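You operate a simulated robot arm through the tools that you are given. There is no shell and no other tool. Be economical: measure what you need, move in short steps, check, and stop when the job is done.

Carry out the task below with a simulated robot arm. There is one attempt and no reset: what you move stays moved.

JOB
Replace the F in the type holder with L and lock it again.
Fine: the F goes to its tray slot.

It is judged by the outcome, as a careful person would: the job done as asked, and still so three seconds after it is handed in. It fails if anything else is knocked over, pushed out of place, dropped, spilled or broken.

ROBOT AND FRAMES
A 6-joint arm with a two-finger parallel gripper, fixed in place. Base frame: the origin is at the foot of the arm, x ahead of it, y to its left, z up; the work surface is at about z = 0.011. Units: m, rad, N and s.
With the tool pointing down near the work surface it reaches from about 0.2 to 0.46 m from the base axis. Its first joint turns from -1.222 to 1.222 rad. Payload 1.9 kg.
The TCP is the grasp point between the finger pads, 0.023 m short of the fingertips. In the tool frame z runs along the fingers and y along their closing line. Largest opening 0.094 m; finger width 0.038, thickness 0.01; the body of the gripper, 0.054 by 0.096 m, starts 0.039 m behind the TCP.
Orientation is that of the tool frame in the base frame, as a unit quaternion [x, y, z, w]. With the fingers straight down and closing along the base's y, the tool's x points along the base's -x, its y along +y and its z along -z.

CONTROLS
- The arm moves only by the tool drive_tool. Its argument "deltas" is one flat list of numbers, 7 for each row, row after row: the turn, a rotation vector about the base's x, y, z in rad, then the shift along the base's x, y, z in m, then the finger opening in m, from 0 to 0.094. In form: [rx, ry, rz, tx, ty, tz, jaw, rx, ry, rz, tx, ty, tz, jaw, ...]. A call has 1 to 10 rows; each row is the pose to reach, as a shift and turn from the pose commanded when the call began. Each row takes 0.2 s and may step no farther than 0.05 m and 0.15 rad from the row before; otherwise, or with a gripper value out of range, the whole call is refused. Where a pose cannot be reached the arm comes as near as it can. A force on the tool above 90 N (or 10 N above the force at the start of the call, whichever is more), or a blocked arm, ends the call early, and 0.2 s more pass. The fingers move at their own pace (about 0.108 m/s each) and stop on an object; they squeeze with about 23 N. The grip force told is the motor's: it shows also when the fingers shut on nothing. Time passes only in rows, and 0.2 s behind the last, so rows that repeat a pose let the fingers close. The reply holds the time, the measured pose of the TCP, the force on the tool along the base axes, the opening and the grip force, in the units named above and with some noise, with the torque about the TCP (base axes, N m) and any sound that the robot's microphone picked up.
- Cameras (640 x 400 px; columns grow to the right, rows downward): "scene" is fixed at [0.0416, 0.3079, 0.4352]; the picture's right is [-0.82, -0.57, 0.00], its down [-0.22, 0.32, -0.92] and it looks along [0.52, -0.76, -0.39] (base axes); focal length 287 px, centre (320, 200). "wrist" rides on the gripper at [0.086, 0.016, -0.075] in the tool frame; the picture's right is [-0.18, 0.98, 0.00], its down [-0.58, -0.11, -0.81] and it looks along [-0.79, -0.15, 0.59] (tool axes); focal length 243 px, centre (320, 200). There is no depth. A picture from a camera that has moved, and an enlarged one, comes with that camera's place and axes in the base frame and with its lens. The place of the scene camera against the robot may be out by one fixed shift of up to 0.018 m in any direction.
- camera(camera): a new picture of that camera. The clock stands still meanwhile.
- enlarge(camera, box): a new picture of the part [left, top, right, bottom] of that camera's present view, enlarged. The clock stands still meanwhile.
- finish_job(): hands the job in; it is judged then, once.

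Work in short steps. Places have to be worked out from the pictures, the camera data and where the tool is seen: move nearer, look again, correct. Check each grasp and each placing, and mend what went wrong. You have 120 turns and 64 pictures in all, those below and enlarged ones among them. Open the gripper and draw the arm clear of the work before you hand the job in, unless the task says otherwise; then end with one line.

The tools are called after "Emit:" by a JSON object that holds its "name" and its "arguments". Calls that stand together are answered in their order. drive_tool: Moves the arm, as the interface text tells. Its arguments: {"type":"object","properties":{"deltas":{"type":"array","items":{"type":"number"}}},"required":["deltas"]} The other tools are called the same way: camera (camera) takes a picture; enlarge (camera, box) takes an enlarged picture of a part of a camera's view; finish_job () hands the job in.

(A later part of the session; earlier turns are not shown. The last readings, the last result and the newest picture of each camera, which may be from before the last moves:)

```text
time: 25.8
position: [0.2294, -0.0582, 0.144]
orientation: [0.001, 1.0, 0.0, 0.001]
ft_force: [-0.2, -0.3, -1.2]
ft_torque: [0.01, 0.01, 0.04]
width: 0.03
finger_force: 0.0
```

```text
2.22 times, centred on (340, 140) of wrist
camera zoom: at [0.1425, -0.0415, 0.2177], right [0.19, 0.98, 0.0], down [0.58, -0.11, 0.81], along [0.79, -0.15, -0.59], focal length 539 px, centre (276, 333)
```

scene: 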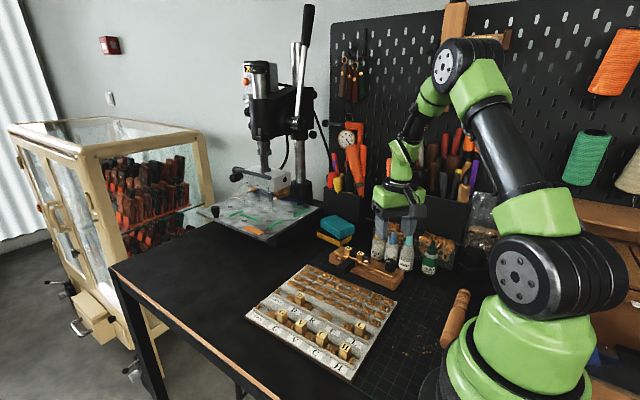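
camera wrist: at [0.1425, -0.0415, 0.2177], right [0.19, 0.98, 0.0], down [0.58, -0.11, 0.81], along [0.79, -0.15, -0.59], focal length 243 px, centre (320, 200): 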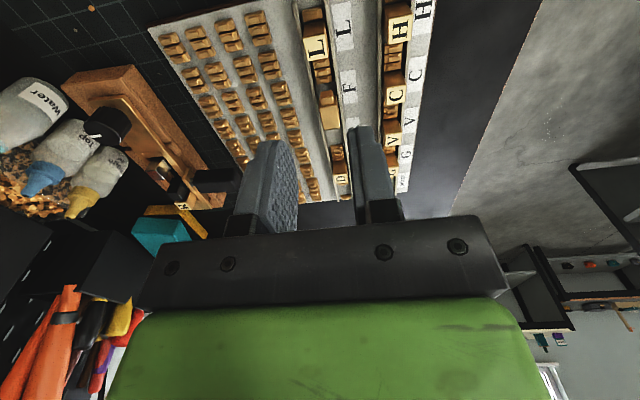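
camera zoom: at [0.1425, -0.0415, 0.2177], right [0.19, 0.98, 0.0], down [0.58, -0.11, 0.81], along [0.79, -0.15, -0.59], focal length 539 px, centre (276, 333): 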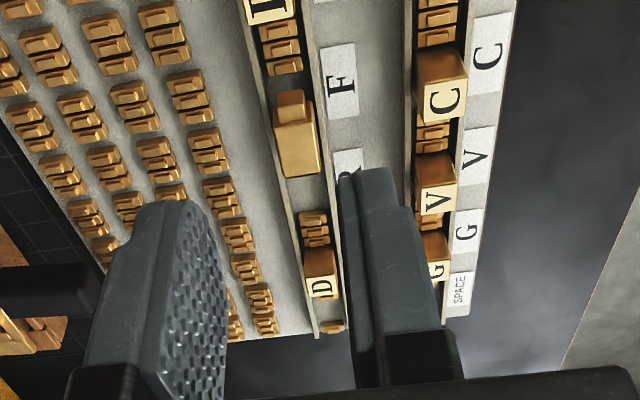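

Steps were too large; split into smaller rows. Body spans x≈0.256–0.281, so I aim slightly further (+2 mm).

Emit:
{"name": "drive_tool", "arguments": {"deltas": [0, 0.11, 0, 0.015, 0, -0.01, 0.03, 0, 0.22, 0, 0.03, 0, -0.025, 0.03, 0, 0.33, 0, 0.043, 0, -0.04, 0.03, 0, 0.436, 0, 0.048, -0.0003, -0.058, 0.03, 0, 0.436, 0, 0.0475, -0.0003, -0.07, 0.03]}}

Emit:
{"name": "enlarge", "arguments": {"camera": "scene", "box": [310, 265, 390, 335]}}

```text
time: 27.0
position: [0.2777, -0.0584, 0.0729]
orientation: [0.001, 0.976, -0.001, -0.216]
ft_force: [-0.7, 0.0, 0.2]
ft_torque: [0.01, 0.04, 0.0]
width: 0.03
finger_force: 0.0
```

```text
5.71 times, centred on (350, 300) of scene
camera zoom: at [0.0416, 0.3079, 0.4352], right [-0.82, -0.57, 0.0], down [-0.22, 0.32, -0.92], along [0.52, -0.76, -0.39], focal length 1638 px, centre (149, -371)
```

zoom: 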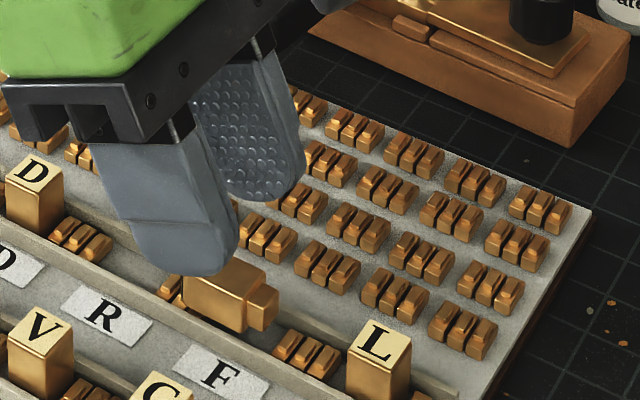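

Descend along the approach direction to the grip point and close.

Emit:
{"name": "drive_tool", "arguments": {"deltas": [0, 0, 0, -0.003, 0, -0.011, 0.03, 0, 0, 0, -0.0055, 0, -0.021, 0.03, 0, 0, 0, -0.0055, 0, -0.021, 0.03, 0, 0, 0, -0.0055, 0, -0.021, 0.008, 0, 0, 0, -0.0055, 0, -0.021, 0.008]}}

Emit:
{"name": "drive_tool", "arguments": {"deltas": [0, 0, 0, 0, 0, 0.01, 0.008, 0, 0, 0, 0, 0, 0.03, 0.008, 0, 0, 0, 0, 0, 0.065, 0.008]}}

Emit:
{"name": "enlarge", "arguments": {"camera": "scene", "box": [310, 255, 390, 325]}}

```text
time: 28.2
position: [0.2699, -0.0592, 0.0523]
orientation: [0.001, 0.977, -0.001, -0.215]
ft_force: [-0.2, 0.5, 0.8]
ft_torque: [0.01, -0.01, 0.0]
width: 0.015
finger_force: 22.6
```

```text
time: 29.0
position: [0.2693, -0.0598, 0.1146]
orientation: [0.001, 0.977, -0.001, -0.215]
ft_force: [-0.8, -0.8, -0.8]
ft_torque: [0.01, 0.03, -0.02]
width: 0.0149
finger_force: 23.3
```

```text
5.71 times, centred on (350, 290) of scene
camera zoom: at [0.0416, 0.3079, 0.4352], right [-0.82, -0.57, 0.0], down [-0.22, 0.32, -0.92], along [0.52, -0.76, -0.39], focal length 1638 px, centre (149, -314)
```

zoom: 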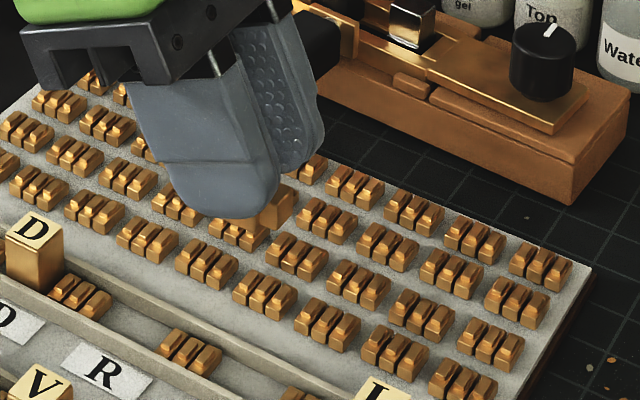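

F is held again and clips are intact. Before committing, I test in the air whether the −45° pitch is reachable here.

Emit:
{"name": "drive_tool", "arguments": {"deltas": [0, -0.14, 0, 0, 0, 0.02, 0.008, 0, -0.28, 0, 0, 0, 0.04, 0.008, 0, -0.42, 0, 0, 0, 0.05, 0.008, 0, -0.56, 0, 0, 0, 0.05, 0.008, 0, -0.7, 0, 0, 0, 0.04, 0.008, 0, -0.84, 0, 0, 0, 0.03, 0.008, 0, -0.98, 0, 0, 0, 0.02, 0.008, 0, -1.12, 0, 0, 0, 0.0, 0.008, 0, -1.22, 0, 0, 0, -0.03, 0.008, 0, -1.22, 0, -0.005, 0, -0.05, 0.008]}}

Emit:
{"name": "camera", "arguments": {"camera": "scene"}}

```text
time: 31.2
position: [0.2761, -0.0767, 0.2092]
orientation: [0.002, 0.928, 0.008, 0.373]
ft_force: [-0.4, -0.7, 0.2]
ft_torque: [0.01, 0.0, 0.02]
width: 0.0151
finger_force: 23.7
out of reach, approached as far as the arm can: row 6, 7, 8, 9, 10
```

```text
17 pictures are left
```

scene: 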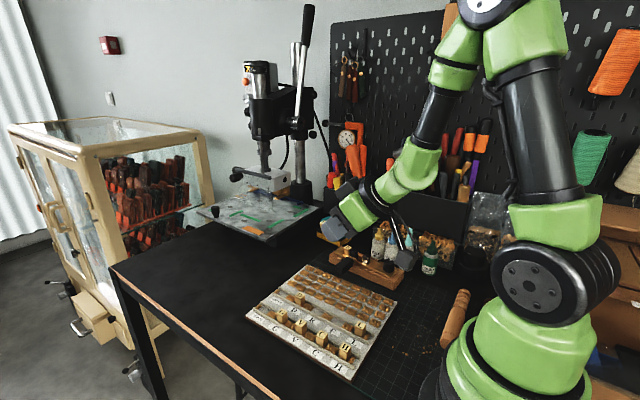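

At this radius −45° isn't reachable low down; further out it should be. There's a free table strip at y≈0.03–0.12 in front of the tray; I move there (x≈0.38) with −45° pitch and test lowering.

Emit:
{"name": "drive_tool", "arguments": {"deltas": [0, 0, 0, 0.03, 0.01, 0.035, 0.008, 0, 0, 0, 0.06, 0.03, 0.07, 0.008, 0, 0, 0, 0.09, 0.06, 0.09, 0.008, 0, 0, 0, 0.115, 0.1, 0.09, 0.008, 0, 0, 0, 0.1155, 0.1325, 0.09, 0.008]}}

Emit:
{"name": "drive_tool", "arguments": {"deltas": [0, 0, 0, 0, 0, -0.03, 0.008, 0, 0, 0, 0, 0, -0.06, 0.008, 0, 0, 0, 0, 0, -0.08, 0.008]}}

```text
refused: row 2 steps farther than a row can; nothing moved
```

```text
time: 32.0
position: [0.2744, -0.084, 0.2144]
orientation: [0.002, 0.924, 0.001, 0.382]
ft_force: [0.8, 0.4, -0.6]
ft_torque: [-0.04, 0.01, -0.01]
width: 0.0148
finger_force: 22.4
out of reach, approached as far as the arm can: row 1, 2, 3
```

The first call was refused for step size and the second found no reach. Raise and pitch back towards vertical to get back to a known commanded pose.

Emit:
{"name": "drive_tool", "arguments": {"deltas": [0, 0.1, 0, 0, 0, 0.045, 0.008, 0, 0.2, 0, 0, 0, 0.09, 0.008, 0, 0.3, 0, 0, 0, 0.135, 0.008, 0, 0.4, 0, 0, 0, 0.17, 0.008, 0, 0.5, 0, 0, 0, 0.17, 0.008]}}

```text
time: 33.2
position: [0.2696, -0.086, 0.3835]
orientation: [0.001, 0.99, 0.0, 0.142]
ft_force: [-0.2, 0.5, -0.7]
ft_torque: [0.01, 0.04, -0.01]
width: 0.015
finger_force: 23.1
```

The command is clamped to the reached pose, good. Now move out to (0.38, 0.075) and pitch to −45°.

Emit:
{"name": "drive_tool", "arguments": {"deltas": [0, -0.08, 0, 0.016, 0.023, -0.03, 0.008, 0, -0.16, 0, 0.032, 0.046, -0.06, 0.008, 0, -0.24, 0, 0.048, 0.069, -0.09, 0.008, 0, -0.32, 0, 0.064, 0.092, -0.12, 0.008, 0, -0.4, 0, 0.08, 0.115, -0.15, 0.008, 0, -0.48, 0, 0.096, 0.138, -0.18, 0.008, 0, -0.5, 0, 0.11, 0.161, -0.21, 0.008, 0, -0.5, 0, 0.11, 0.161, -0.24, 0.008, 0, -0.5, 0, 0.11, 0.161, -0.27, 0.008, 0, -0.5, 0, 0.11, 0.161, -0.29, 0.008]}}

```text
time: 35.4
position: [0.39, 0.0917, 0.1037]
orientation: [0.002, 0.925, -0.003, 0.381]
ft_force: [-1.3, -0.2, -0.2]
ft_torque: [0.04, -0.03, 0.02]
width: 0.0151
finger_force: 23.0
out of reach, approached as far as the arm can: row 5, 6, 9, 10
```

Reached about (0.39,0.09,0.10) at −45°. Try farther out and lower.

Emit:
{"name": "drive_tool", "arguments": {"deltas": [0, 0, 0, 0.03, -0.01, 0, 0.008, 0, 0, 0, 0.04, -0.015, -0.02, 0.008, 0, 0, 0, 0.04, -0.015, -0.04, 0.008, 0, 0, 0, 0.04, -0.015, -0.055, 0.008]}}

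```text
time: 36.4
position: [0.4379, 0.0858, 0.0488]
orientation: [0.001, 0.925, -0.002, 0.381]
ft_force: [-0.3, 0.1, -1.3]
ft_torque: [-0.02, 0.02, 0.01]
width: 0.0151
finger_force: 23.2
out of reach, approached as far as the arm can: row 2, 3, 4
```

−45° low is possible at x≈0.44. Plan: lay F down on the free strip at x≈0.32 with +25° pitch, regrip near its letter end at +35°, then stand it at x≈0.44 with −45° (10° lean, self-righting). Move to the lay-down pose.

Emit:
{"name": "drive_tool", "arguments": {"deltas": [0, 0.13, 0, -0.01, 0, 0.04, 0.008, 0, 0.27, 0, -0.02, 0, 0.08, 0.008, 0, 0.41, 0, -0.035, 0, 0.1, 0.008, 0, 0.55, 0, -0.05, 0, 0.1, 0.008, 0, 0.69, 0, -0.065, -0.002, 0.1, 0.008, 0, 0.83, 0, -0.08, -0.004, 0.095, 0.008, 0, 0.97, 0, -0.095, -0.006, 0.075, 0.008, 0, 1.1, 0, -0.108, -0.006, 0.05, 0.008, 0, 1.22, 0, -0.118, -0.006, 0.02, 0.008, 0, 1.22, 0, -0.118, -0.006, 0.005, 0.008]}}

Emit:
{"name": "enlarge", "arguments": {"camera": "scene", "box": [200, 250, 360, 390]}}

```text
time: 38.6
position: [0.3205, 0.0834, 0.0579]
orientation: [0.0, 0.977, -0.001, -0.214]
ft_force: [-0.6, 0.5, -0.7]
ft_torque: [-0.01, -0.01, 0.01]
width: 0.0149
finger_force: 23.2
out of reach, approached as far as the arm can: row 2, 3
```

```text
2.86 times, centred on (280, 320) of scene
camera zoom: at [0.0416, 0.3079, 0.4352], right [-0.82, -0.57, 0.0], down [-0.22, 0.32, -0.92], along [0.52, -0.76, -0.39], focal length 819 px, centre (434, -143)
```

zoom: 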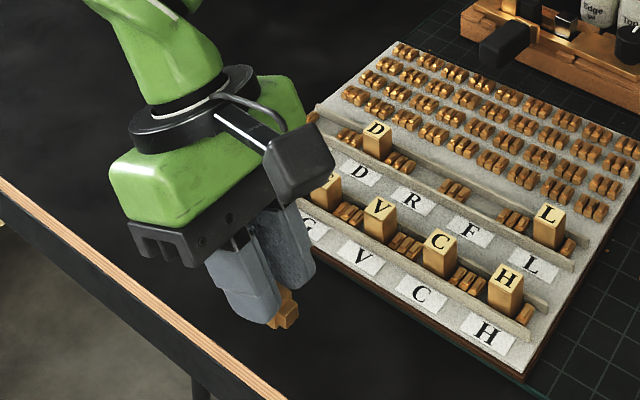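

F is clear of the tray over open table. Lower until it rests and release.

Emit:
{"name": "drive_tool", "arguments": {"deltas": [0, 0, 0, 0, 0, -0.01, 0.008, 0, 0, 0, 0, 0, -0.014, 0.008, 0, 0, 0, 0, 0, -0.0155, 0.008]}}

```text
time: 39.4
position: [0.3198, 0.0836, 0.0407]
orientation: [0.002, 0.976, 0.0, -0.216]
ft_force: [0.1, 0.3, 0.0]
ft_torque: [-0.03, -0.01, 0.0]
width: 0.0152
finger_force: 22.6
```

Emit:
{"name": "drive_tool", "arguments": {"deltas": [0, 0, 0, 0, 0, -0.001, 0.008, 0, 0, 0, 0, 0, -0.002, 0.008]}}

```text
time: 40.0
position: [0.3203, 0.0843, 0.0388]
orientation: [0.001, 0.976, -0.001, -0.216]
ft_force: [0.6, 0.8, -1.2]
ft_torque: [0.0, 0.02, -0.01]
width: 0.0151
finger_force: 23.0
```

No contact yet; continue 1 mm at a time.

Emit:
{"name": "drive_tool", "arguments": {"deltas": [0, 0, 0, 0, 0, -0.001, 0.008, 0, 0, 0, 0, 0, -0.002, 0.008, 0, 0, 0, 0, 0, -0.003, 0.008]}}

```text
time: 40.8
position: [0.319, 0.0837, 0.0363]
orientation: [0.0, 0.977, 0.0, -0.215]
ft_force: [0.7, 0.0, 1.0]
ft_torque: [0.03, 0.0, 0.0]
width: 0.0151
finger_force: 22.7
```

Emit:
{"name": "drive_tool", "arguments": {"deltas": [0, 0, 0, 0, 0, -0.001, 0.008, 0, 0, 0, 0, 0, -0.002, 0.008]}}

Emit:
{"name": "enlarge", "arguments": {"camera": "scene", "box": [230, 300, 310, 370]}}

```text
time: 41.4
position: [0.3192, 0.0835, 0.0354]
orientation: [0.001, 0.976, -0.001, -0.216]
ft_force: [-2.6, -5.2, 16.9]
ft_torque: [-0.12, 0.05, -0.01]
width: 0.015
finger_force: 22.8
```

```text
5.71 times, centred on (270, 335) of scene
camera zoom: at [0.0415, 0.3079, 0.4352], right [-0.82, -0.57, 0.0], down [-0.22, 0.32, -0.92], along [0.52, -0.76, -0.39], focal length 1638 px, centre (606, -571)
```

zoom: 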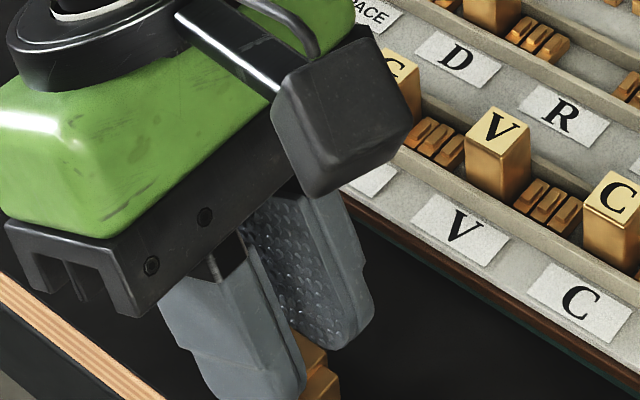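

Rests now. Open, shift the straddling pads toward the letter end with +35° pitch and regrip.

Emit:
{"name": "drive_tool", "arguments": {"deltas": [0, 0, 0, 0, 0, 0.0008, 0.008, 0, 0, 0, 0, 0, 0.0008, 0.03, 0, 0, 0, 0, 0, 0.0008, 0.03, 0, 0.09, 0, 0.006, 0, 0.012, 0.03, 0, 0.1745, 0, 0.013, 0, 0.012, 0.03, 0, 0.1745, 0, 0.013, 0, 0.005, 0.03, 0, 0.1745, 0, 0.013, 0, 0.005, 0.03]}}

Emit:
{"name": "camera", "arguments": {"camera": "wrist"}}

```text
time: 43.0
position: [0.3322, 0.0841, 0.0391]
orientation: [0.001, 0.954, 0.0, -0.301]
ft_force: [0.3, 0.0, -0.4]
ft_torque: [-0.05, 0.0, 0.01]
width: 0.0303
finger_force: 0.1
```

```text
14 pictures are left
camera wrist: at [0.3058, 0.1002, 0.1493], right [0.15, 0.98, -0.11], down [0.94, -0.11, 0.33], along [0.31, -0.15, -0.94], focal length 243 px, centre (320, 200)
```

wrist: 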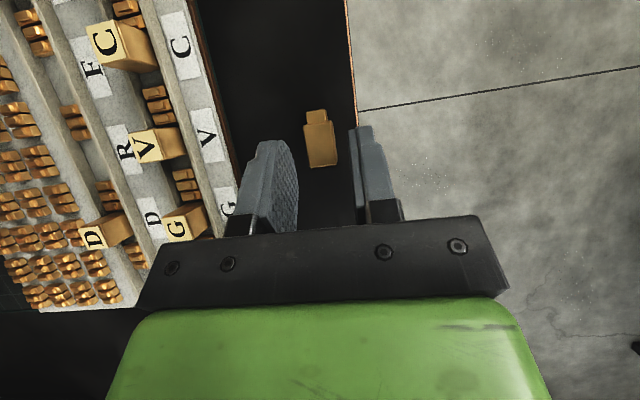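

F lies as expected (x 0.301–0.329, y≈0.085), pads over its letter end. Close, lift, and swing out to x≈0.43 while pitching by −80°.

Emit:
{"name": "drive_tool", "arguments": {"deltas": [0, 0, 0, 0, 0, 0, 0.008, 0, 0, 0, 0, 0, 0, 0.008, 0, 0, 0, 0, 0, 0.02, 0.008, 0, 0, 0, 0, 0, 0.05, 0.008]}}

Emit:
{"name": "drive_tool", "arguments": {"deltas": [0, -0.14, 0, 0.01, 0, 0.03, 0.008, 0, -0.28, 0, 0.02, 0, 0.06, 0.008, 0, -0.42, 0, 0.035, 0, 0.07, 0.008, 0, -0.56, 0, 0.05, 0, 0.07, 0.008, 0, -0.7, 0, 0.065, 0, 0.07, 0.008, 0, -0.84, 0, 0.08, 0, 0.07, 0.008, 0, -0.98, 0, 0.095, 0, 0.06, 0.008, 0, -1.12, 0, 0.108, 0, 0.05, 0.008, 0, -1.26, 0, 0.115, 0, 0.03, 0.008, 0, -1.396, 0, 0.115, 0, 0.01, 0.008]}}

```text
time: 44.0
position: [0.3309, 0.0855, 0.0915]
orientation: [0.0, 0.954, 0.0, -0.299]
ft_force: [0.0, 0.1, -0.5]
ft_torque: [-0.01, -0.03, 0.02]
width: 0.015
finger_force: 22.6
```

```text
time: 46.2
position: [0.4436, 0.0676, 0.1142]
orientation: [0.022, 0.945, -0.042, 0.325]
ft_force: [0.6, 0.5, -0.2]
ft_torque: [-0.01, 0.05, 0.0]
width: 0.0147
finger_force: 22.5
out of reach, approached as far as the arm can: row 9, 10
```

Slight twist at the reach limit. Correct orientation to a clean −45° while going to (0.442,0.084,0.08).

Emit:
{"name": "drive_tool", "arguments": {"deltas": [0.03, -0.06, 0.036, 0.0, 0.008, -0.01, 0.008, 0.061, -0.123, 0.073, 0.0, 0.016, -0.025, 0.008, 0.061, -0.123, 0.073, 0.0, 0.016, -0.04, 0.008]}}

Emit:
{"name": "enlarge", "arguments": {"camera": "scene", "box": [170, 230, 300, 340]}}

```text
time: 47.0
position: [0.4461, 0.0848, 0.0742]
orientation: [-0.008, 0.922, -0.002, 0.388]
ft_force: [0.4, 0.1, -0.5]
ft_torque: [-0.02, 0.03, 0.01]
width: 0.0147
finger_force: 22.9
```

```text
3.64 times, centred on (235, 285) of scene
camera zoom: at [0.0416, 0.3079, 0.4352], right [-0.82, -0.57, 0.0], down [-0.22, 0.32, -0.92], along [0.52, -0.76, -0.39], focal length 1043 px, centre (629, -109)
```

zoom: 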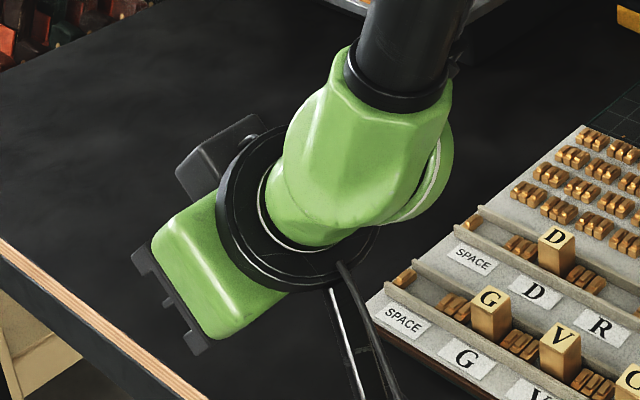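

Reached −45°. Lower in small steps until the foot touches (expected TCP z≈0.046).

Emit:
{"name": "drive_tool", "arguments": {"deltas": [0, -0.05, 0, 0, 0, -0.012, 0.008, 0, -0.1, 0, 0, 0, -0.022, 0.008, 0, -0.1, 0, 0, 0, -0.025, 0.008]}}

```text
time: 47.8
position: [0.4555, 0.1015, 0.0557]
orientation: [-0.006, 0.902, -0.006, 0.432]
ft_force: [0.4, -0.1, 0.1]
ft_torque: [0.03, 0.03, 0.01]
width: 0.015
finger_force: 23.0
out of reach, approached as far as the arm can: row 1, 2, 3
```

Reached −51°; ease to about −47° and move slightly out and back from the table edge, then lower.

Emit:
{"name": "drive_tool", "arguments": {"deltas": [0, 0.07, 0, 0.005, -0.015, 0, 0.008, 0, 0.07, 0, 0.008, -0.018, -0.004, 0.008, 0, 0.07, 0, 0.008, -0.018, -0.007, 0.008]}}

```text
time: 48.6
position: [0.4638, 0.084, 0.0492]
orientation: [-0.008, 0.916, -0.004, 0.4]
ft_force: [0.6, 0.3, -0.4]
ft_torque: [0.01, 0.02, 0.01]
width: 0.015
finger_force: 22.7
```

Good, −47° at z 0.049. Continue down in 1 mm steps until contact.

Emit:
{"name": "drive_tool", "arguments": {"deltas": [0, 0, 0, 0, 0, -0.001, 0.008, 0, 0, 0, 0, 0, -0.002, 0.008, 0, 0, 0, 0, 0, -0.003, 0.008]}}

Emit:
{"name": "drive_tool", "arguments": {"deltas": [0, 0, 0, 0, 0, -0.001, 0.008, 0, 0, 0, 0, 0, -0.002, 0.008]}}

```text
time: 49.4
position: [0.4644, 0.0836, 0.0449]
orientation: [-0.007, 0.917, -0.003, 0.399]
ft_force: [-0.2, -0.8, -0.7]
ft_torque: [0.02, 0.02, 0.04]
width: 0.015
finger_force: 22.9
```

```text
time: 50.0
position: [0.4633, 0.0834, 0.0438]
orientation: [-0.007, 0.916, -0.004, 0.4]
ft_force: [0.1, -1.2, -0.2]
ft_torque: [0.02, 0.01, 0.03]
width: 0.0148
finger_force: 22.9
```

Emit:
{"name": "drive_tool", "arguments": {"deltas": [0, 0, 0, 0, 0, -0.001, 0.008, 0, 0, 0, 0, 0, -0.002, 0.008]}}

Emit:
{"name": "camera", "arguments": {"camera": "wrist"}}

```text
time: 50.6
position: [0.4636, 0.0853, 0.044]
orientation: [-0.008, 0.917, -0.003, 0.4]
ft_force: [0.6, -0.9, -0.4]
ft_torque: [0.01, 0.03, 0.02]
width: 0.0146
finger_force: 22.8
```

```text
12 pictures are left
camera wrist: at [0.3507, 0.099, 0.0301], right [0.11, 0.99, 0.12], down [-0.19, -0.1, 0.98], along [0.97, -0.14, 0.18], focal length 243 px, centre (320, 200)
```

wrist: 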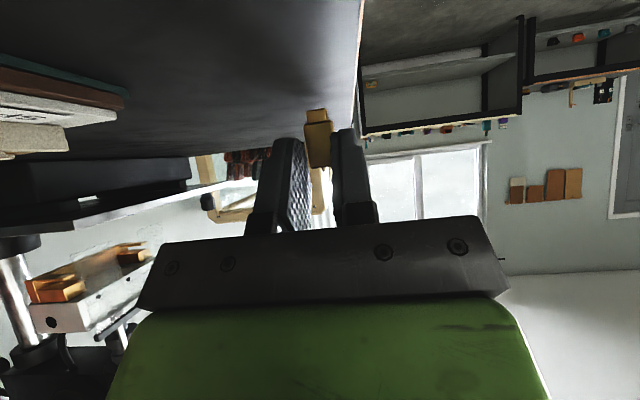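

The table edge lies at y≈0.099 here, too near. I lift slightly and shift 25 mm inward before setting down.

Emit:
{"name": "drive_tool", "arguments": {"deltas": [0, 0, 0, 0, 0, 0.005, 0.008, 0, 0, 0, 0, -0.013, 0.005, 0.008, 0, 0, 0, 0, -0.025, 0.005, 0.008, 0, 0, 0, 0, -0.025, 0.002, 0.008, 0, 0, 0, 0, -0.025, 0.0, 0.008]}}

Emit:
{"name": "drive_tool", "arguments": {"deltas": [0, 0, 0, 0, 0, -0.001, 0.008, 0, 0, 0, 0, 0, -0.002, 0.008]}}

```text
time: 51.8
position: [0.4743, 0.0717, 0.0471]
orientation: [-0.006, 0.917, -0.006, 0.399]
ft_force: [-0.8, -0.4, -1.0]
ft_torque: [-0.02, 0.01, -0.02]
width: 0.0151
finger_force: 22.9
out of reach, approached as far as the arm can: row 2, 3, 4, 5
```

```text
time: 52.4
position: [0.4738, 0.0743, 0.0461]
orientation: [-0.007, 0.917, -0.006, 0.399]
ft_force: [-0.2, 0.5, -0.8]
ft_torque: [0.03, 0.01, 0.01]
width: 0.0148
finger_force: 23.0
```

Near the inner reach limit; go a bit further out (+8 mm x) and inward −12 mm y, then down.

Emit:
{"name": "drive_tool", "arguments": {"deltas": [0, 0, 0, 0.006, -0.006, 0.001, 0.008, 0, 0, 0, 0.01, -0.012, 0.001, 0.008, 0, 0, 0, 0.01, -0.012, -0.002, 0.008, 0, 0, 0, 0.01, -0.012, -0.003, 0.008]}}

Emit:
{"name": "drive_tool", "arguments": {"deltas": [0, 0, 0, 0, 0, -0.001, 0.008, 0, 0, 0, 0, 0, -0.002, 0.008, 0, 0, 0, 0, 0, -0.003, 0.008]}}

```text
time: 53.4
position: [0.4859, 0.0637, 0.0417]
orientation: [-0.007, 0.917, -0.005, 0.398]
ft_force: [0.4, -0.6, -0.8]
ft_torque: [0.0, -0.01, -0.01]
width: 0.0148
finger_force: 23.3
out of reach, approached as far as the arm can: row 2, 3, 4
```

```text
time: 54.2
position: [0.487, 0.0648, 0.038]
orientation: [-0.007, 0.917, -0.005, 0.399]
ft_force: [0.5, -0.7, 0.1]
ft_torque: [-0.01, 0.02, 0.01]
width: 0.0153
finger_force: 23.0
```

No contact yet; keep lowering 1 mm at a time.

Emit:
{"name": "drive_tool", "arguments": {"deltas": [0, 0, 0, 0, 0, -0.001, 0.008, 0, 0, 0, 0, 0, -0.002, 0.008, 0, 0, 0, 0, 0, -0.003, 0.008]}}

Emit:
{"name": "drive_tool", "arguments": {"deltas": [0, 0, 0, 0, 0, -0.001, 0.008, 0, 0, 0, 0, 0, -0.002, 0.008]}}

```text
time: 55.0
position: [0.4875, 0.0642, 0.0359]
orientation: [-0.007, 0.917, -0.005, 0.399]
ft_force: [1.0, 0.4, -0.4]
ft_torque: [-0.01, -0.01, 0.03]
width: 0.0151
finger_force: 22.3
```

```text
time: 55.6
position: [0.4863, 0.0647, 0.0333]
orientation: [-0.007, 0.917, -0.005, 0.398]
ft_force: [-0.1, 0.4, -0.6]
ft_torque: [-0.03, 0.0, 0.01]
width: 0.015
finger_force: 23.0
```

Lower than predicted without contact; look through the wrist camera.

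Emit:
{"name": "enlarge", "arguments": {"camera": "wrist", "box": [260, 70, 400, 190]}}

```text
3.33 times, centred on (330, 130) of wrist
camera zoom: at [0.3738, 0.0799, 0.0209], right [0.12, 0.99, 0.12], down [-0.19, -0.1, 0.98], along [0.97, -0.14, 0.18], focal length 809 px, centre (287, 433)
```

zoom: 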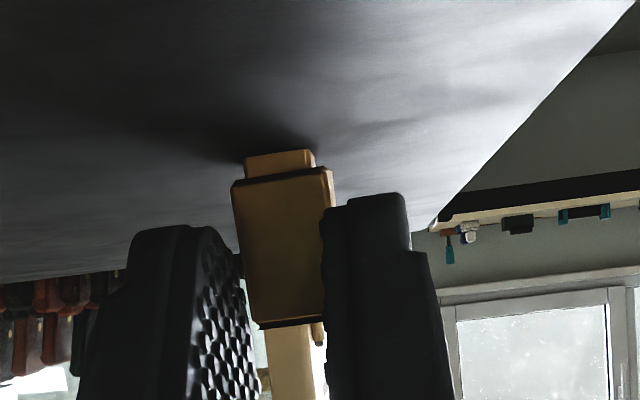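

F is upright in the grip with its foot just over the table (which is lower here than the mat). Continue in 1 mm steps.

Emit:
{"name": "drive_tool", "arguments": {"deltas": [0, 0, 0, 0, 0, -0.001, 0.008, 0, 0, 0, 0, 0, -0.002, 0.008]}}

```text
time: 56.2
position: [0.487, 0.0653, 0.0314]
orientation: [-0.007, 0.917, -0.005, 0.4]
ft_force: [-0.9, 0.4, 2.9]
ft_torque: [0.06, -0.08, 0.0]
width: 0.0147
finger_force: 22.6
```

Foot contact. Open gently and retract along the tool axis.

Emit:
{"name": "drive_tool", "arguments": {"deltas": [0, 0, 0, 0, 0, -0.0005, 0.008, 0, 0, 0, 0, 0, -0.0005, 0.018, 0, 0, 0, 0, 0, -0.0005, 0.03, 0, 0, 0, 0, 0, -0.0005, 0.03, 0, 0, 0, -0.015, 0, 0.015, 0.03, 0, 0, 0, -0.03, 0, 0.035, 0.03, 0, 0, 0, -0.04, 0, 0.07, 0.03]}}

Emit:
{"name": "camera", "arguments": {"camera": "wrist"}}

```text
time: 57.8
position: [0.4508, 0.0686, 0.1068]
orientation: [-0.007, 0.918, -0.006, 0.397]
ft_force: [-0.5, 0.1, -0.1]
ft_torque: [0.0, 0.02, -0.01]
width: 0.0298
finger_force: 0.0
out of reach, approached as far as the arm can: row 5, 6, 7
```

```text
10 pictures are left
camera wrist: at [0.3378, 0.084, 0.0942], right [0.12, 0.99, 0.12], down [-0.19, -0.1, 0.98], along [0.97, -0.14, 0.18], focal length 243 px, centre (320, 200)
```

wrist: 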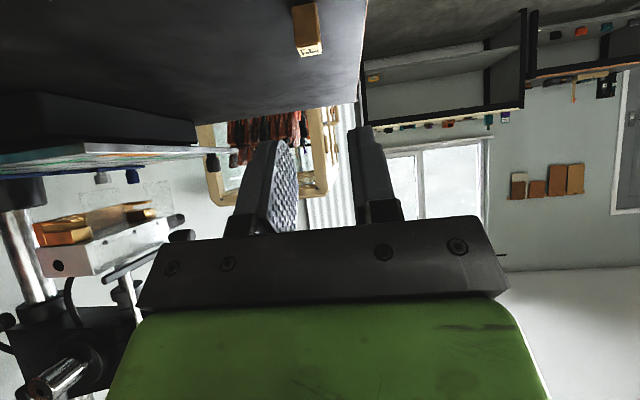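

F stands upright at ≈(0.503,0.0665). It's at the reach edge, so I regrip it at −30° pitch and walk it inward.

Emit:
{"name": "drive_tool", "arguments": {"deltas": [0.003, 0.14, 0.003, 0.015, -0.001, -0.005, 0.032, 0.006, 0.29, 0.006, 0.03, -0.002, -0.02, 0.032, 0.006, 0.29, 0.006, 0.041, -0.002, -0.045, 0.032, 0.006, 0.29, 0.006, 0.041, -0.002, -0.068, 0.032, 0.006, 0.29, 0.006, 0.041, -0.002, -0.068, 0.032]}}

Emit:
{"name": "camera", "arguments": {"camera": "wrist"}}

```text
time: 59.0
position: [0.4912, 0.0708, 0.0335]
orientation: [-0.009, 0.965, 0.002, 0.263]
ft_force: [-0.5, -0.5, -0.1]
ft_torque: [-0.01, -0.01, -0.03]
width: 0.032
finger_force: 0.2
out of reach, approached as far as the arm can: row 2
```

```text
9 pictures are left
camera wrist: at [0.3795, 0.0845, 0.0549], right [0.14, 0.99, 0.09], down [0.09, -0.11, 0.99], along [0.99, -0.13, -0.11], focal length 243 px, centre (320, 200)
```

wrist: 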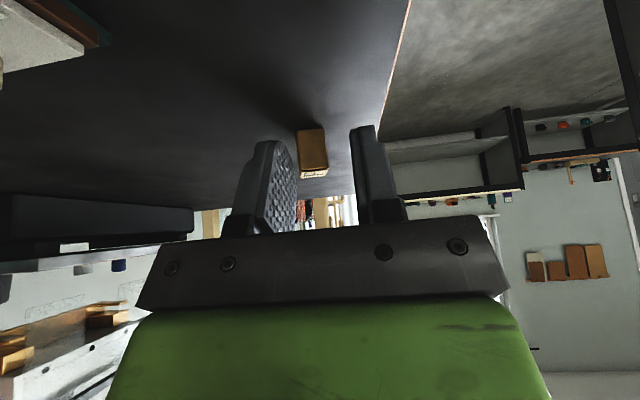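

F still stands, between the pads (≈4 mm off-centre). Centre −3 mm in y, close, and lift.

Emit:
{"name": "drive_tool", "arguments": {"deltas": [0, 0, 0, 0, -0.003, 0, 0.032, 0, 0, 0, 0, -0.003, 0, 0.032, 0, 0, 0, 0, -0.003, 0, 0.008, 0, 0, 0, 0, -0.003, 0, 0.008, 0, 0, 0, 0, -0.003, 0.01, 0.008, 0, 0, 0, 0, -0.003, 0.03, 0.008]}}

Emit:
{"name": "drive_tool", "arguments": {"deltas": [0, 0, 0, -0.03, 0, 0.02, 0.008, 0, 0, 0, -0.06, 0, 0.02, 0.008, 0, 0, 0, -0.085, 0, 0.0, 0.008, 0, 0, 0, -0.085, 0, -0.015, 0.008]}}

```text
time: 60.4
position: [0.4935, 0.0678, 0.0657]
orientation: [-0.009, 0.965, 0.003, 0.263]
ft_force: [-0.2, 0.7, -0.5]
ft_torque: [-0.03, 0.0, -0.03]
width: 0.015
finger_force: 22.7
```

```text
time: 61.4
position: [0.4052, 0.0673, 0.0518]
orientation: [0.001, 0.965, 0.004, 0.262]
ft_force: [-0.6, 1.7, -1.2]
ft_torque: [-0.05, 0.03, 0.03]
width: 0.0148
finger_force: 23.1
out of reach, approached as far as the arm can: row 2, 3
```

Walked inward to x≈0.405. Lower to the same grip height (≈0.0355) and feel for contact.

Emit:
{"name": "drive_tool", "arguments": {"deltas": [0, 0, 0, 0, 0, -0.008, 0.008, 0, 0, 0, 0, 0, -0.0135, 0.008, 0, 0, 0, 0, 0, -0.015, 0.008]}}

```text
time: 62.2
position: [0.4066, 0.0666, 0.0363]
orientation: [-0.01, 0.965, 0.003, 0.264]
ft_force: [-0.9, -0.2, 0.1]
ft_torque: [0.02, 0.02, 0.0]
width: 0.0149
finger_force: 22.6
```

Emit:
{"name": "drive_tool", "arguments": {"deltas": [0, 0, 0, 0, 0, -0.001, 0.008, 0, 0, 0, 0, 0, -0.002, 0.008]}}

```text
time: 62.8
position: [0.4062, 0.0676, 0.0362]
orientation: [-0.01, 0.964, 0.003, 0.264]
ft_force: [-4.6, -1.4, 13.1]
ft_torque: [-0.01, -0.13, 0.01]
width: 0.0149
finger_force: 23.3
```

Contact. Ease off 1 mm, open and rise, then return to vertical pitch above F.

Emit:
{"name": "drive_tool", "arguments": {"deltas": [0, 0, 0, 0, 0, 0.0012, 0.008, 0, 0, 0, 0, 0, 0.0012, 0.018, 0, 0, 0, 0, 0, 0.0012, 0.032, 0, 0, 0, 0, 0, 0.0012, 0.032, 0, 0, 0, 0, 0, 0.03, 0.032, 0, 0, 0, 0, 0, 0.065, 0.032, 0.01, 0.14, 0, 0, 0, 0.065, 0.032, 0.015, 0.28, -0.005, 0, 0, 0.065, 0.032, 0.02, 0.42, -0.006, 0, 0, 0.065, 0.032, 0.02, 0.534, -0.006, 0.005, 0, 0.065, 0.032]}}

Emit:
{"name": "camera", "arguments": {"camera": "wrist"}}

```text
time: 65.0
position: [0.4118, 0.0671, 0.1008]
orientation: [-0.003, 1.0, 0.015, 0.0]
ft_force: [0.1, -0.3, 0.3]
ft_torque: [-0.01, -0.01, -0.04]
width: 0.0318
finger_force: 0.1
out of reach, approached as far as the arm can: row 7, 8, 9
```

```text
8 pictures are left
camera wrist: at [0.3255, 0.0796, 0.1758], right [0.18, 0.98, 0.03], down [0.58, -0.13, 0.8], along [0.79, -0.13, -0.6], focal length 243 px, centre (320, 200)
```

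wrist: 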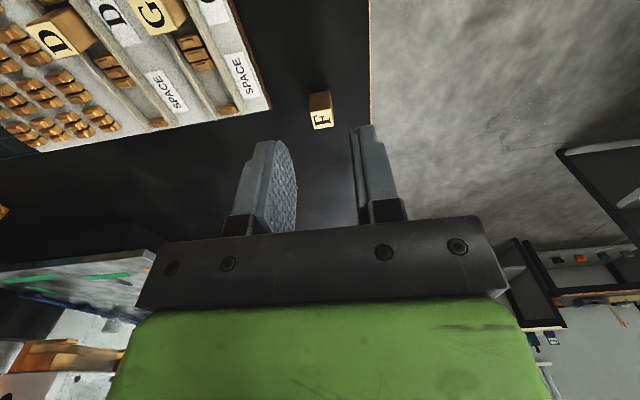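

F stands at ≈(0.425,0.066). Level the tool (small roll correction), straddle it vertically and grip near its top.

Emit:
{"name": "drive_tool", "arguments": {"deltas": [-0.03, 0, 0, 0.0125, -0.001, -0.02, 0.032, -0.03, 0, 0, 0.0125, -0.001, -0.045, 0.032, -0.03, 0, 0, 0.0125, -0.001, -0.0588, 0.032, -0.03, 0, 0, 0.0125, -0.001, -0.0588, 0.032]}}

Emit:
{"name": "drive_tool", "arguments": {"deltas": [0, 0, 0, 0, 0, 0, 0.008, 0, 0, 0, 0, 0, 0, 0.008, 0, 0, 0, 0, 0, 0.02, 0.008, 0, 0, 0, 0, 0, 0.06, 0.008, 0, 0, 0, 0, 0, 0.1, 0.008]}}

```text
time: 66.0
position: [0.4243, 0.0669, 0.0398]
orientation: [-0.004, 1.0, -0.001, 0.0]
ft_force: [-0.6, 0.7, 0.1]
ft_torque: [0.0, -0.01, -0.04]
width: 0.032
finger_force: 0.0
```

```text
time: 67.2
position: [0.4238, 0.0645, 0.1373]
orientation: [-0.003, 1.0, -0.001, 0.0]
ft_force: [0.3, 0.8, 0.5]
ft_torque: [-0.01, -0.01, 0.03]
width: 0.0151
finger_force: 22.5
```

Gripped. Carry to above the F slot and check tilt and offset there.

Emit:
{"name": "drive_tool", "arguments": {"deltas": [0, 0, 0, -0.0334, -0.0247, 0, 0.008, 0, 0, 0, -0.0668, -0.0494, 0, 0.008, 0, 0, 0, -0.1, -0.0741, 0, 0.008, 0, 0, 0, -0.1335, -0.0985, 0, 0.008, 0, 0, 0, -0.167, -0.1232, 0, 0.008, 0, 0, 0, -0.167, -0.1232, -0.03, 0.008, 0, 0, 0, -0.167, -0.1232, -0.052, 0.008]}}

Emit:
{"name": "enlarge", "arguments": {"camera": "wrist", "box": [240, 50, 440, 230]}}

```text
time: 68.8
position: [0.2557, -0.0583, 0.0893]
orientation: [-0.003, 1.0, -0.001, 0.0]
ft_force: [-0.4, 0.0, 0.0]
ft_torque: [-0.01, -0.01, 0.02]
width: 0.0149
finger_force: 23.0
```

```text
2.22 times, centred on (340, 140) of wrist
camera zoom: at [0.1701, -0.0426, 0.164], right [0.18, 0.98, 0.0], down [0.58, -0.1, 0.81], along [0.79, -0.14, -0.59], focal length 539 px, centre (276, 333)
```

zoom: 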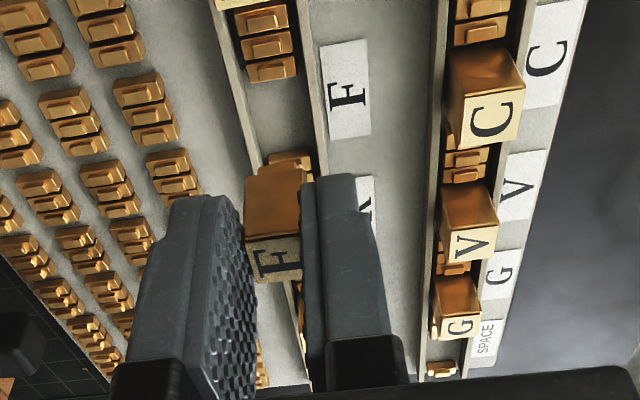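

F is vertical within ~3° and centred on the slot (x≈0.2575). Lower to z≈0.053 then in 1 mm steps to a light contact only.

Emit:
{"name": "drive_tool", "arguments": {"deltas": [0, 0, 0, 0, 0, -0.015, 0.008, 0, 0, 0, 0, 0, -0.03, 0.008, 0, 0, 0, 0, 0, -0.035, 0.008]}}

Emit:
{"name": "drive_tool", "arguments": {"deltas": [0, 0, 0, 0, 0, -0.001, 0.008, 0, 0, 0, 0, 0, -0.0015, 0.008]}}

```text
time: 69.6
position: [0.2589, -0.057, 0.0545]
orientation: [-0.003, 1.0, -0.001, 0.0]
ft_force: [-1.4, 6.5, 16.4]
ft_torque: [0.19, -0.16, 0.07]
width: 0.0153
finger_force: 23.1
```

```text
time: 70.2
position: [0.2582, -0.058, 0.0522]
orientation: [-0.004, 1.0, -0.001, 0.0]
ft_force: [-1.1, 5.4, 16.8]
ft_torque: [0.17, -0.17, 0.04]
width: 0.0149
finger_force: 22.7
```

Contact came earlier than I expected (z 0.0545) with side force; look at it before releasing.

Emit:
{"name": "enlarge", "arguments": {"camera": "wrist", "box": [250, 60, 390, 190]}}

```text
3.08 times, centred on (320, 125) of wrist
camera zoom: at [0.1719, -0.0422, 0.1273], right [0.18, 0.98, 0.0], down [0.58, -0.1, 0.81], along [0.79, -0.14, -0.59], focal length 746 px, centre (320, 431)
```

zoom: 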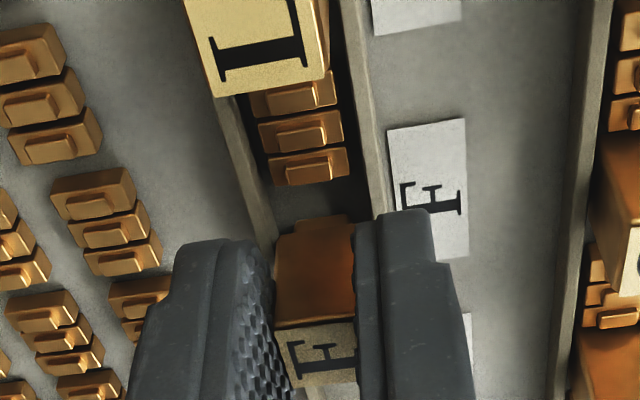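

F's +x edge had landed on the R–F clips (contact torque at x≈+10 mm). Raise 8 mm, shift −4.5 mm in x, and lower again with contact watch.

Emit:
{"name": "drive_tool", "arguments": {"deltas": [0, 0, 0, 0, 0, 0.008, 0.008, 0, 0, 0, -0.0045, 0, 0.008, 0.008, 0, 0, 0, -0.0045, 0, 0.003, 0.008, 0, 0, 0, -0.0045, 0, 0.001, 0.008]}}

```text
time: 71.2
position: [0.2528, -0.0581, 0.0529]
orientation: [-0.003, 1.0, -0.001, 0.0]
ft_force: [0.0, 0.3, -0.3]
ft_torque: [-0.01, 0.02, 0.04]
width: 0.015
finger_force: 23.4
```

No contact now at 0.053, confirming the clip was the obstacle. Lower 1 mm at a time.

Emit:
{"name": "drive_tool", "arguments": {"deltas": [0, 0, 0, 0, 0, -0.001, 0.008, 0, 0, 0, 0, 0, -0.002, 0.008]}}

```text
time: 71.8
position: [0.2536, -0.058, 0.0517]
orientation: [-0.004, 1.0, -0.001, 0.001]
ft_force: [0.4, 1.0, -0.5]
ft_torque: [-0.02, 0.03, 0.01]
width: 0.015
finger_force: 22.7
```

Emit:
{"name": "drive_tool", "arguments": {"deltas": [0, 0, 0, 0, 0, -0.001, 0.008, 0, 0, 0, 0, 0, -0.002, 0.008]}}

```text
time: 72.4
position: [0.2531, -0.0578, 0.0491]
orientation: [-0.004, 1.0, -0.001, 0.0]
ft_force: [-0.3, 0.0, -0.4]
ft_torque: [-0.01, 0.01, 0.01]
width: 0.0149
finger_force: 22.6
```

Emit:
{"name": "drive_tool", "arguments": {"deltas": [0, 0, 0, 0, 0, -0.001, 0.008, 0, 0, 0, 0, 0, -0.002, 0.008]}}

```text
time: 73.0
position: [0.2523, -0.0584, 0.0469]
orientation: [-0.003, 1.0, 0.0, 0.0]
ft_force: [-0.4, -0.6, -1.4]
ft_torque: [-0.04, 0.02, 0.0]
width: 0.0151
finger_force: 23.0
```

Emit:
{"name": "drive_tool", "arguments": {"deltas": [0, 0, 0, 0, 0, -0.001, 0.008, 0, 0, 0, 0, 0, -0.0018, 0.008]}}

```text
time: 73.6
position: [0.2523, -0.0583, 0.045]
orientation: [-0.003, 1.0, -0.001, 0.0]
ft_force: [-1.0, 0.6, -0.2]
ft_torque: [-0.01, -0.03, 0.0]
width: 0.0149
finger_force: 23.0
```

Emit:
{"name": "drive_tool", "arguments": {"deltas": [0, 0, 0, 0, 0, -0.001, 0.008, 0, 0, 0, 0, 0, -0.0018, 0.008]}}

```text
time: 74.2
position: [0.2533, -0.0591, 0.0438]
orientation: [-0.003, 1.0, -0.001, 0.002]
ft_force: [-1.5, -2.3, 16.2]
ft_torque: [-0.01, -0.02, -0.01]
width: 0.0147
finger_force: 23.5
```

Central contact now (no torque): F is seated. Relax 0.6 mm, open slowly, rise and check.

Emit:
{"name": "drive_tool", "arguments": {"deltas": [0, 0, 0, 0, 0, 0.0007, 0.008, 0, 0, 0, 0, 0, 0.0007, 0.017, 0, 0, 0, 0, 0, 0.0007, 0.021, 0, 0, 0, 0, 0, 0.0007, 0.024, 0, 0, 0, 0, 0, 0.008, 0.024, 0, 0, 0, 0, 0, 0.02, 0.024, 0, 0, 0, 0, 0, 0.06, 0.024, 0, 0, 0, -0.02, 0, 0.1, 0.024]}}

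Emit:
{"name": "camera", "arguments": {"camera": "wrist"}}

```text
time: 76.0
position: [0.2308, -0.0575, 0.1459]
orientation: [-0.003, 1.0, -0.001, 0.0]
ft_force: [0.1, -0.8, -0.2]
ft_torque: [0.01, -0.02, -0.03]
width: 0.0239
finger_force: 0.0
```

```text
5 pictures are left
camera wrist: at [0.1453, -0.0417, 0.2205], right [0.18, 0.98, 0.0], down [0.58, -0.1, 0.81], along [0.79, -0.14, -0.59], focal length 243 px, centre (320, 200)
```

wrist: 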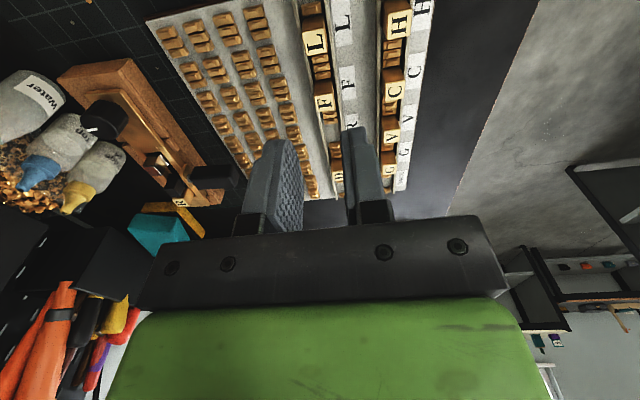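

F is standing in its slot. Now L: top seen at ≈(0.213,-0.057,0.0375). Move over it and grip the top 12 mm.

Emit:
{"name": "drive_tool", "arguments": {"deltas": [0.006, 0, 0, -0.017, 0.001, -0.03, 0.028, 0.006, 0, 0, -0.017, 0.001, -0.07, 0.028, 0.006, 0, 0, -0.017, 0.001, -0.09, 0.028, 0.006, 0, 0, -0.017, 0.001, -0.097, 0.028, 0.006, 0, 0, -0.017, 0.001, -0.097, 0.028]}}

Emit:
{"name": "drive_tool", "arguments": {"deltas": [0, 0, 0, 0, 0, 0, 0.008, 0, 0, 0, 0, 0, 0, 0.008, 0, 0, 0, 0, 0, 0.01, 0.008, 0, 0, 0, 0, 0, 0.05, 0.008, 0, 0, 0, 0, 0, 0.095, 0.008]}}

```text
time: 77.2
position: [0.2167, -0.0563, 0.0465]
orientation: [-0.003, 1.0, 0.001, 0.0]
ft_force: [-0.5, 0.1, 0.4]
ft_torque: [0.01, 0.01, 0.0]
width: 0.028
finger_force: 0.0
```

```text
time: 78.4
position: [0.2107, -0.0549, 0.1437]
orientation: [-0.004, 1.0, 0.002, -0.001]
ft_force: [0.6, -0.9, -0.6]
ft_torque: [0.0, -0.03, 0.01]
width: 0.0153
finger_force: 23.3
```

L gripped (15.3 mm). Carry it to hover above the empty place in the holder, at the yaw that fitted F.

Emit:
{"name": "drive_tool", "arguments": {"deltas": [0, 0, 0, 0.005, -0.02, 0.02, 0.008, 0, 0, -0.03, 0.025, -0.06, 0.02, 0.008, 0, 0, -0.05, 0.045, -0.1, 0.02, 0.008, 0, 0, -0.07, 0.065, -0.14, 0.02, 0.008, 0, 0, -0.088, 0.085, -0.175, 0.02, 0.008, 0, 0, -0.088, 0.0975, -0.187, 0.0, 0.008, 0, 0, -0.088, 0.0975, -0.187, -0.036, 0.008, 0, 0, -0.088, 0.0975, -0.187, -0.036, 0.008]}}

Emit:
{"name": "enlarge", "arguments": {"camera": "wrist", "box": [260, 50, 390, 190]}}

```text
time: 80.2
position: [0.3134, -0.2426, 0.107]
orientation: [0.041, 0.999, 0.002, 0.0]
ft_force: [0.5, -1.0, -0.7]
ft_torque: [0.0, -0.02, -0.02]
width: 0.015
finger_force: 23.3
```

```text
2.86 times, centred on (325, 120) of wrist
camera zoom: at [0.23, -0.2205, 0.1816], right [0.26, 0.96, 0.0], down [0.57, -0.16, 0.81], along [0.78, -0.21, -0.59], focal length 693 px, centre (306, 429)
```

zoom: 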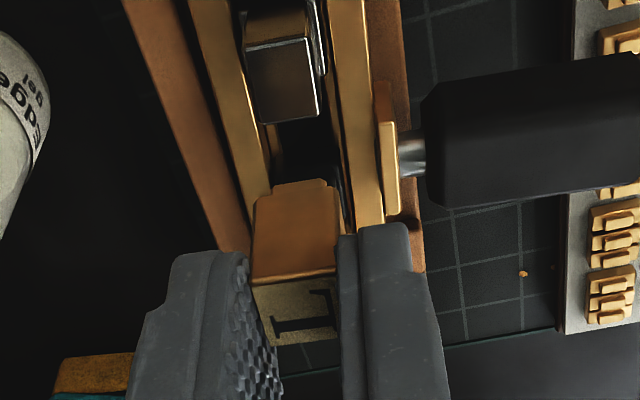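

L hangs vertical, its −x face ≈1.4 mm clear of the jaw. I take a couple of repeat readings to average out the pose noise in y.

Emit:
{"name": "drive_tool", "arguments": {"deltas": [0, 0, 0, 0, 0, 0, 0.008]}}

Emit:
{"name": "drive_tool", "arguments": {"deltas": [0, 0, 0, 0, 0, 0, 0.008]}}

Emit:
{"name": "drive_tool", "arguments": {"deltas": [0, 0, 0, 0, 0, 0, 0.008]}}

Emit:
{"name": "drive_tool", "arguments": {"deltas": [0, 0, 0, 0, 0, 0, 0.008]}}

```text
time: 80.6
position: [0.3133, -0.2427, 0.1069]
orientation: [0.042, 0.999, 0.001, 0.0]
ft_force: [-0.1, 0.2, -1.1]
ft_torque: [0.01, 0.0, -0.01]
width: 0.0149
finger_force: 23.3
```

```text
time: 81.0
position: [0.3145, -0.2429, 0.1084]
orientation: [0.041, 0.999, 0.002, 0.0]
ft_force: [0.2, -0.4, -0.7]
ft_torque: [0.01, 0.01, 0.0]
width: 0.0152
finger_force: 22.6
```

```text
time: 81.4
position: [0.3149, -0.2436, 0.1072]
orientation: [0.041, 0.999, 0.002, 0.0]
ft_force: [0.0, -0.4, -0.7]
ft_torque: [-0.02, 0.0, -0.01]
width: 0.0151
finger_force: 22.8
```

```text
time: 81.8
position: [0.3157, -0.2443, 0.1069]
orientation: [0.041, 0.999, 0.002, 0.0]
ft_force: [0.5, -0.4, -0.2]
ft_torque: [0.01, -0.01, 0.0]
width: 0.0151
finger_force: 23.3
```

Mean pose is (0.3144,-0.2432); F was taken at (0.3112,-0.2449) with L's centre ≈2 mm behind the TCP, so x matches; I correct y by −1.3 mm and start lowering.

Emit:
{"name": "drive_tool", "arguments": {"deltas": [0, 0, 0, -0.0005, -0.0013, -0.01, 0.008, 0, 0, 0, -0.0005, -0.0013, -0.02, 0.008, 0, 0, 0, -0.0005, -0.0013, -0.024, 0.008]}}

Emit:
{"name": "drive_tool", "arguments": {"deltas": [0, 0, 0, 0, 0, -0.002, 0.008, 0, 0, 0, 0, 0, -0.004, 0.008]}}

```text
time: 82.6
position: [0.3129, -0.2459, 0.0822]
orientation: [0.04, 0.999, 0.001, 0.001]
ft_force: [-1.0, -0.6, -0.2]
ft_torque: [0.02, 0.02, 0.01]
width: 0.0148
finger_force: 23.5
```

```text
time: 83.2
position: [0.3126, -0.2447, 0.078]
orientation: [0.041, 0.999, 0.004, 0.0]
ft_force: [-0.9, -0.8, -0.4]
ft_torque: [-0.03, 0.0, 0.02]
width: 0.015
finger_force: 22.9
```

Emit:
{"name": "drive_tool", "arguments": {"deltas": [0, 0, 0, 0, 0, -0.0015, 0.008, 0, 0, 0, 0, 0, -0.003, 0.008]}}

```text
time: 83.8
position: [0.3139, -0.245, 0.0746]
orientation: [0.04, 0.999, 0.001, -0.001]
ft_force: [0.4, 1.3, 2.3]
ft_torque: [0.05, 0.0, -0.02]
width: 0.015
finger_force: 22.3
```

Slight touch (2 N). Continue 1 mm and read.

Emit:
{"name": "drive_tool", "arguments": {"deltas": [0, 0, 0, 0, 0, -0.001, 0.008]}}

```text
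time: 84.2
position: [0.3137, -0.2455, 0.074]
orientation: [0.04, 0.999, 0.001, 0.0]
ft_force: [-3.2, 2.7, 13.6]
ft_torque: [0.12, 0.11, 0.03]
width: 0.015
finger_force: 23.2
```

Blocked at the mouth (14 N); the side forces point to −x, +y. Raise, shift (−0.8, +0.8 mm), try again.

Emit:
{"name": "drive_tool", "arguments": {"deltas": [0, 0, 0, 0, 0, 0.0015, 0.008, 0, 0, 0, -0.0008, 0.0008, 0.0015, 0.008, 0, 0, 0, -0.0008, 0.0008, 0.0, 0.008]}}

Emit:
{"name": "drive_tool", "arguments": {"deltas": [0, 0, 0, 0, 0, -0.001, 0.008]}}

```text
time: 85.0
position: [0.3122, -0.2445, 0.0751]
orientation: [0.042, 0.999, 0.002, -0.001]
ft_force: [-0.2, 1.1, 6.2]
ft_torque: [0.1, 0.13, -0.01]
width: 0.0152
finger_force: 22.8
```

```text
time: 85.4
position: [0.3122, -0.244, 0.0724]
orientation: [0.04, 0.999, 0.002, 0.0]
ft_force: [0.4, -0.8, -0.7]
ft_torque: [-0.02, -0.01, 0.0]
width: 0.015
finger_force: 22.5
```

It dropped in: force vanished. Continue lowering.

Emit:
{"name": "drive_tool", "arguments": {"deltas": [0, 0, 0, 0, 0, -0.0015, 0.008, 0, 0, 0, 0, 0, -0.003, 0.008]}}

```text
time: 86.0
position: [0.313, -0.2439, 0.0701]
orientation: [0.041, 0.999, 0.002, 0.0]
ft_force: [-0.1, 0.8, 0.0]
ft_torque: [-0.02, -0.03, 0.01]
width: 0.015
finger_force: 22.7
```

Emit:
{"name": "drive_tool", "arguments": {"deltas": [0, 0, 0, 0, 0, -0.0015, 0.008, 0, 0, 0, 0, 0, -0.003, 0.008]}}

```text
time: 86.6
position: [0.3123, -0.2437, 0.0686]
orientation: [0.041, 0.999, 0.002, 0.0]
ft_force: [-0.9, -0.2, -0.8]
ft_torque: [0.02, -0.01, 0.02]
width: 0.0149
finger_force: 23.2
```

Emit:
{"name": "drive_tool", "arguments": {"deltas": [0, 0, 0, 0, 0, -0.0015, 0.008, 0, 0, 0, 0, 0, -0.003, 0.008]}}

```text
time: 87.2
position: [0.3127, -0.2445, 0.0646]
orientation: [0.041, 0.999, 0.003, -0.001]
ft_force: [-4.4, 8.1, 15.6]
ft_torque: [0.22, 0.22, -0.08]
width: 0.015
finger_force: 22.9
```

Contact at 0.0646 — about 2–3 mm above full seat or seated. L is captured in the channel, so release, rise a bit, then press its top lightly with closed fingertips to seat it.

Emit:
{"name": "drive_tool", "arguments": {"deltas": [0, 0, 0, 0, 0, 0.001, 0.008, 0, 0, 0, 0, 0, 0.001, 0.018, 0, 0, 0, 0, 0, 0.001, 0.024, 0, 0, 0, 0, 0, 0.001, 0.024, 0, 0, 0, 0, 0, 0.015, 0.024, 0, 0, 0, 0, 0, 0.04, 0.024, 0, 0, 0, -0.02, 0, 0.07, 0.024]}}

Emit:
{"name": "enlarge", "arguments": {"camera": "scene", "box": [334, 240, 398, 280]}}

```text
time: 88.8
position: [0.2917, -0.244, 0.1357]
orientation: [0.041, 0.999, 0.002, 0.001]
ft_force: [0.1, -0.3, 0.4]
ft_torque: [0.01, 0.02, 0.05]
width: 0.0241
finger_force: 0.1
```

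```text
10.00 times, centred on (366, 260) of scene
camera zoom: at [0.0416, 0.3079, 0.4352], right [-0.82, -0.57, 0.0], down [-0.22, 0.32, -0.92], along [0.52, -0.76, -0.39], focal length 2867 px, centre (-140, -400)
```

zoom: 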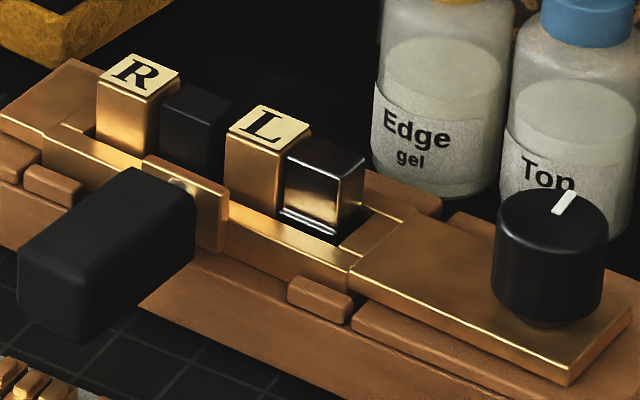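

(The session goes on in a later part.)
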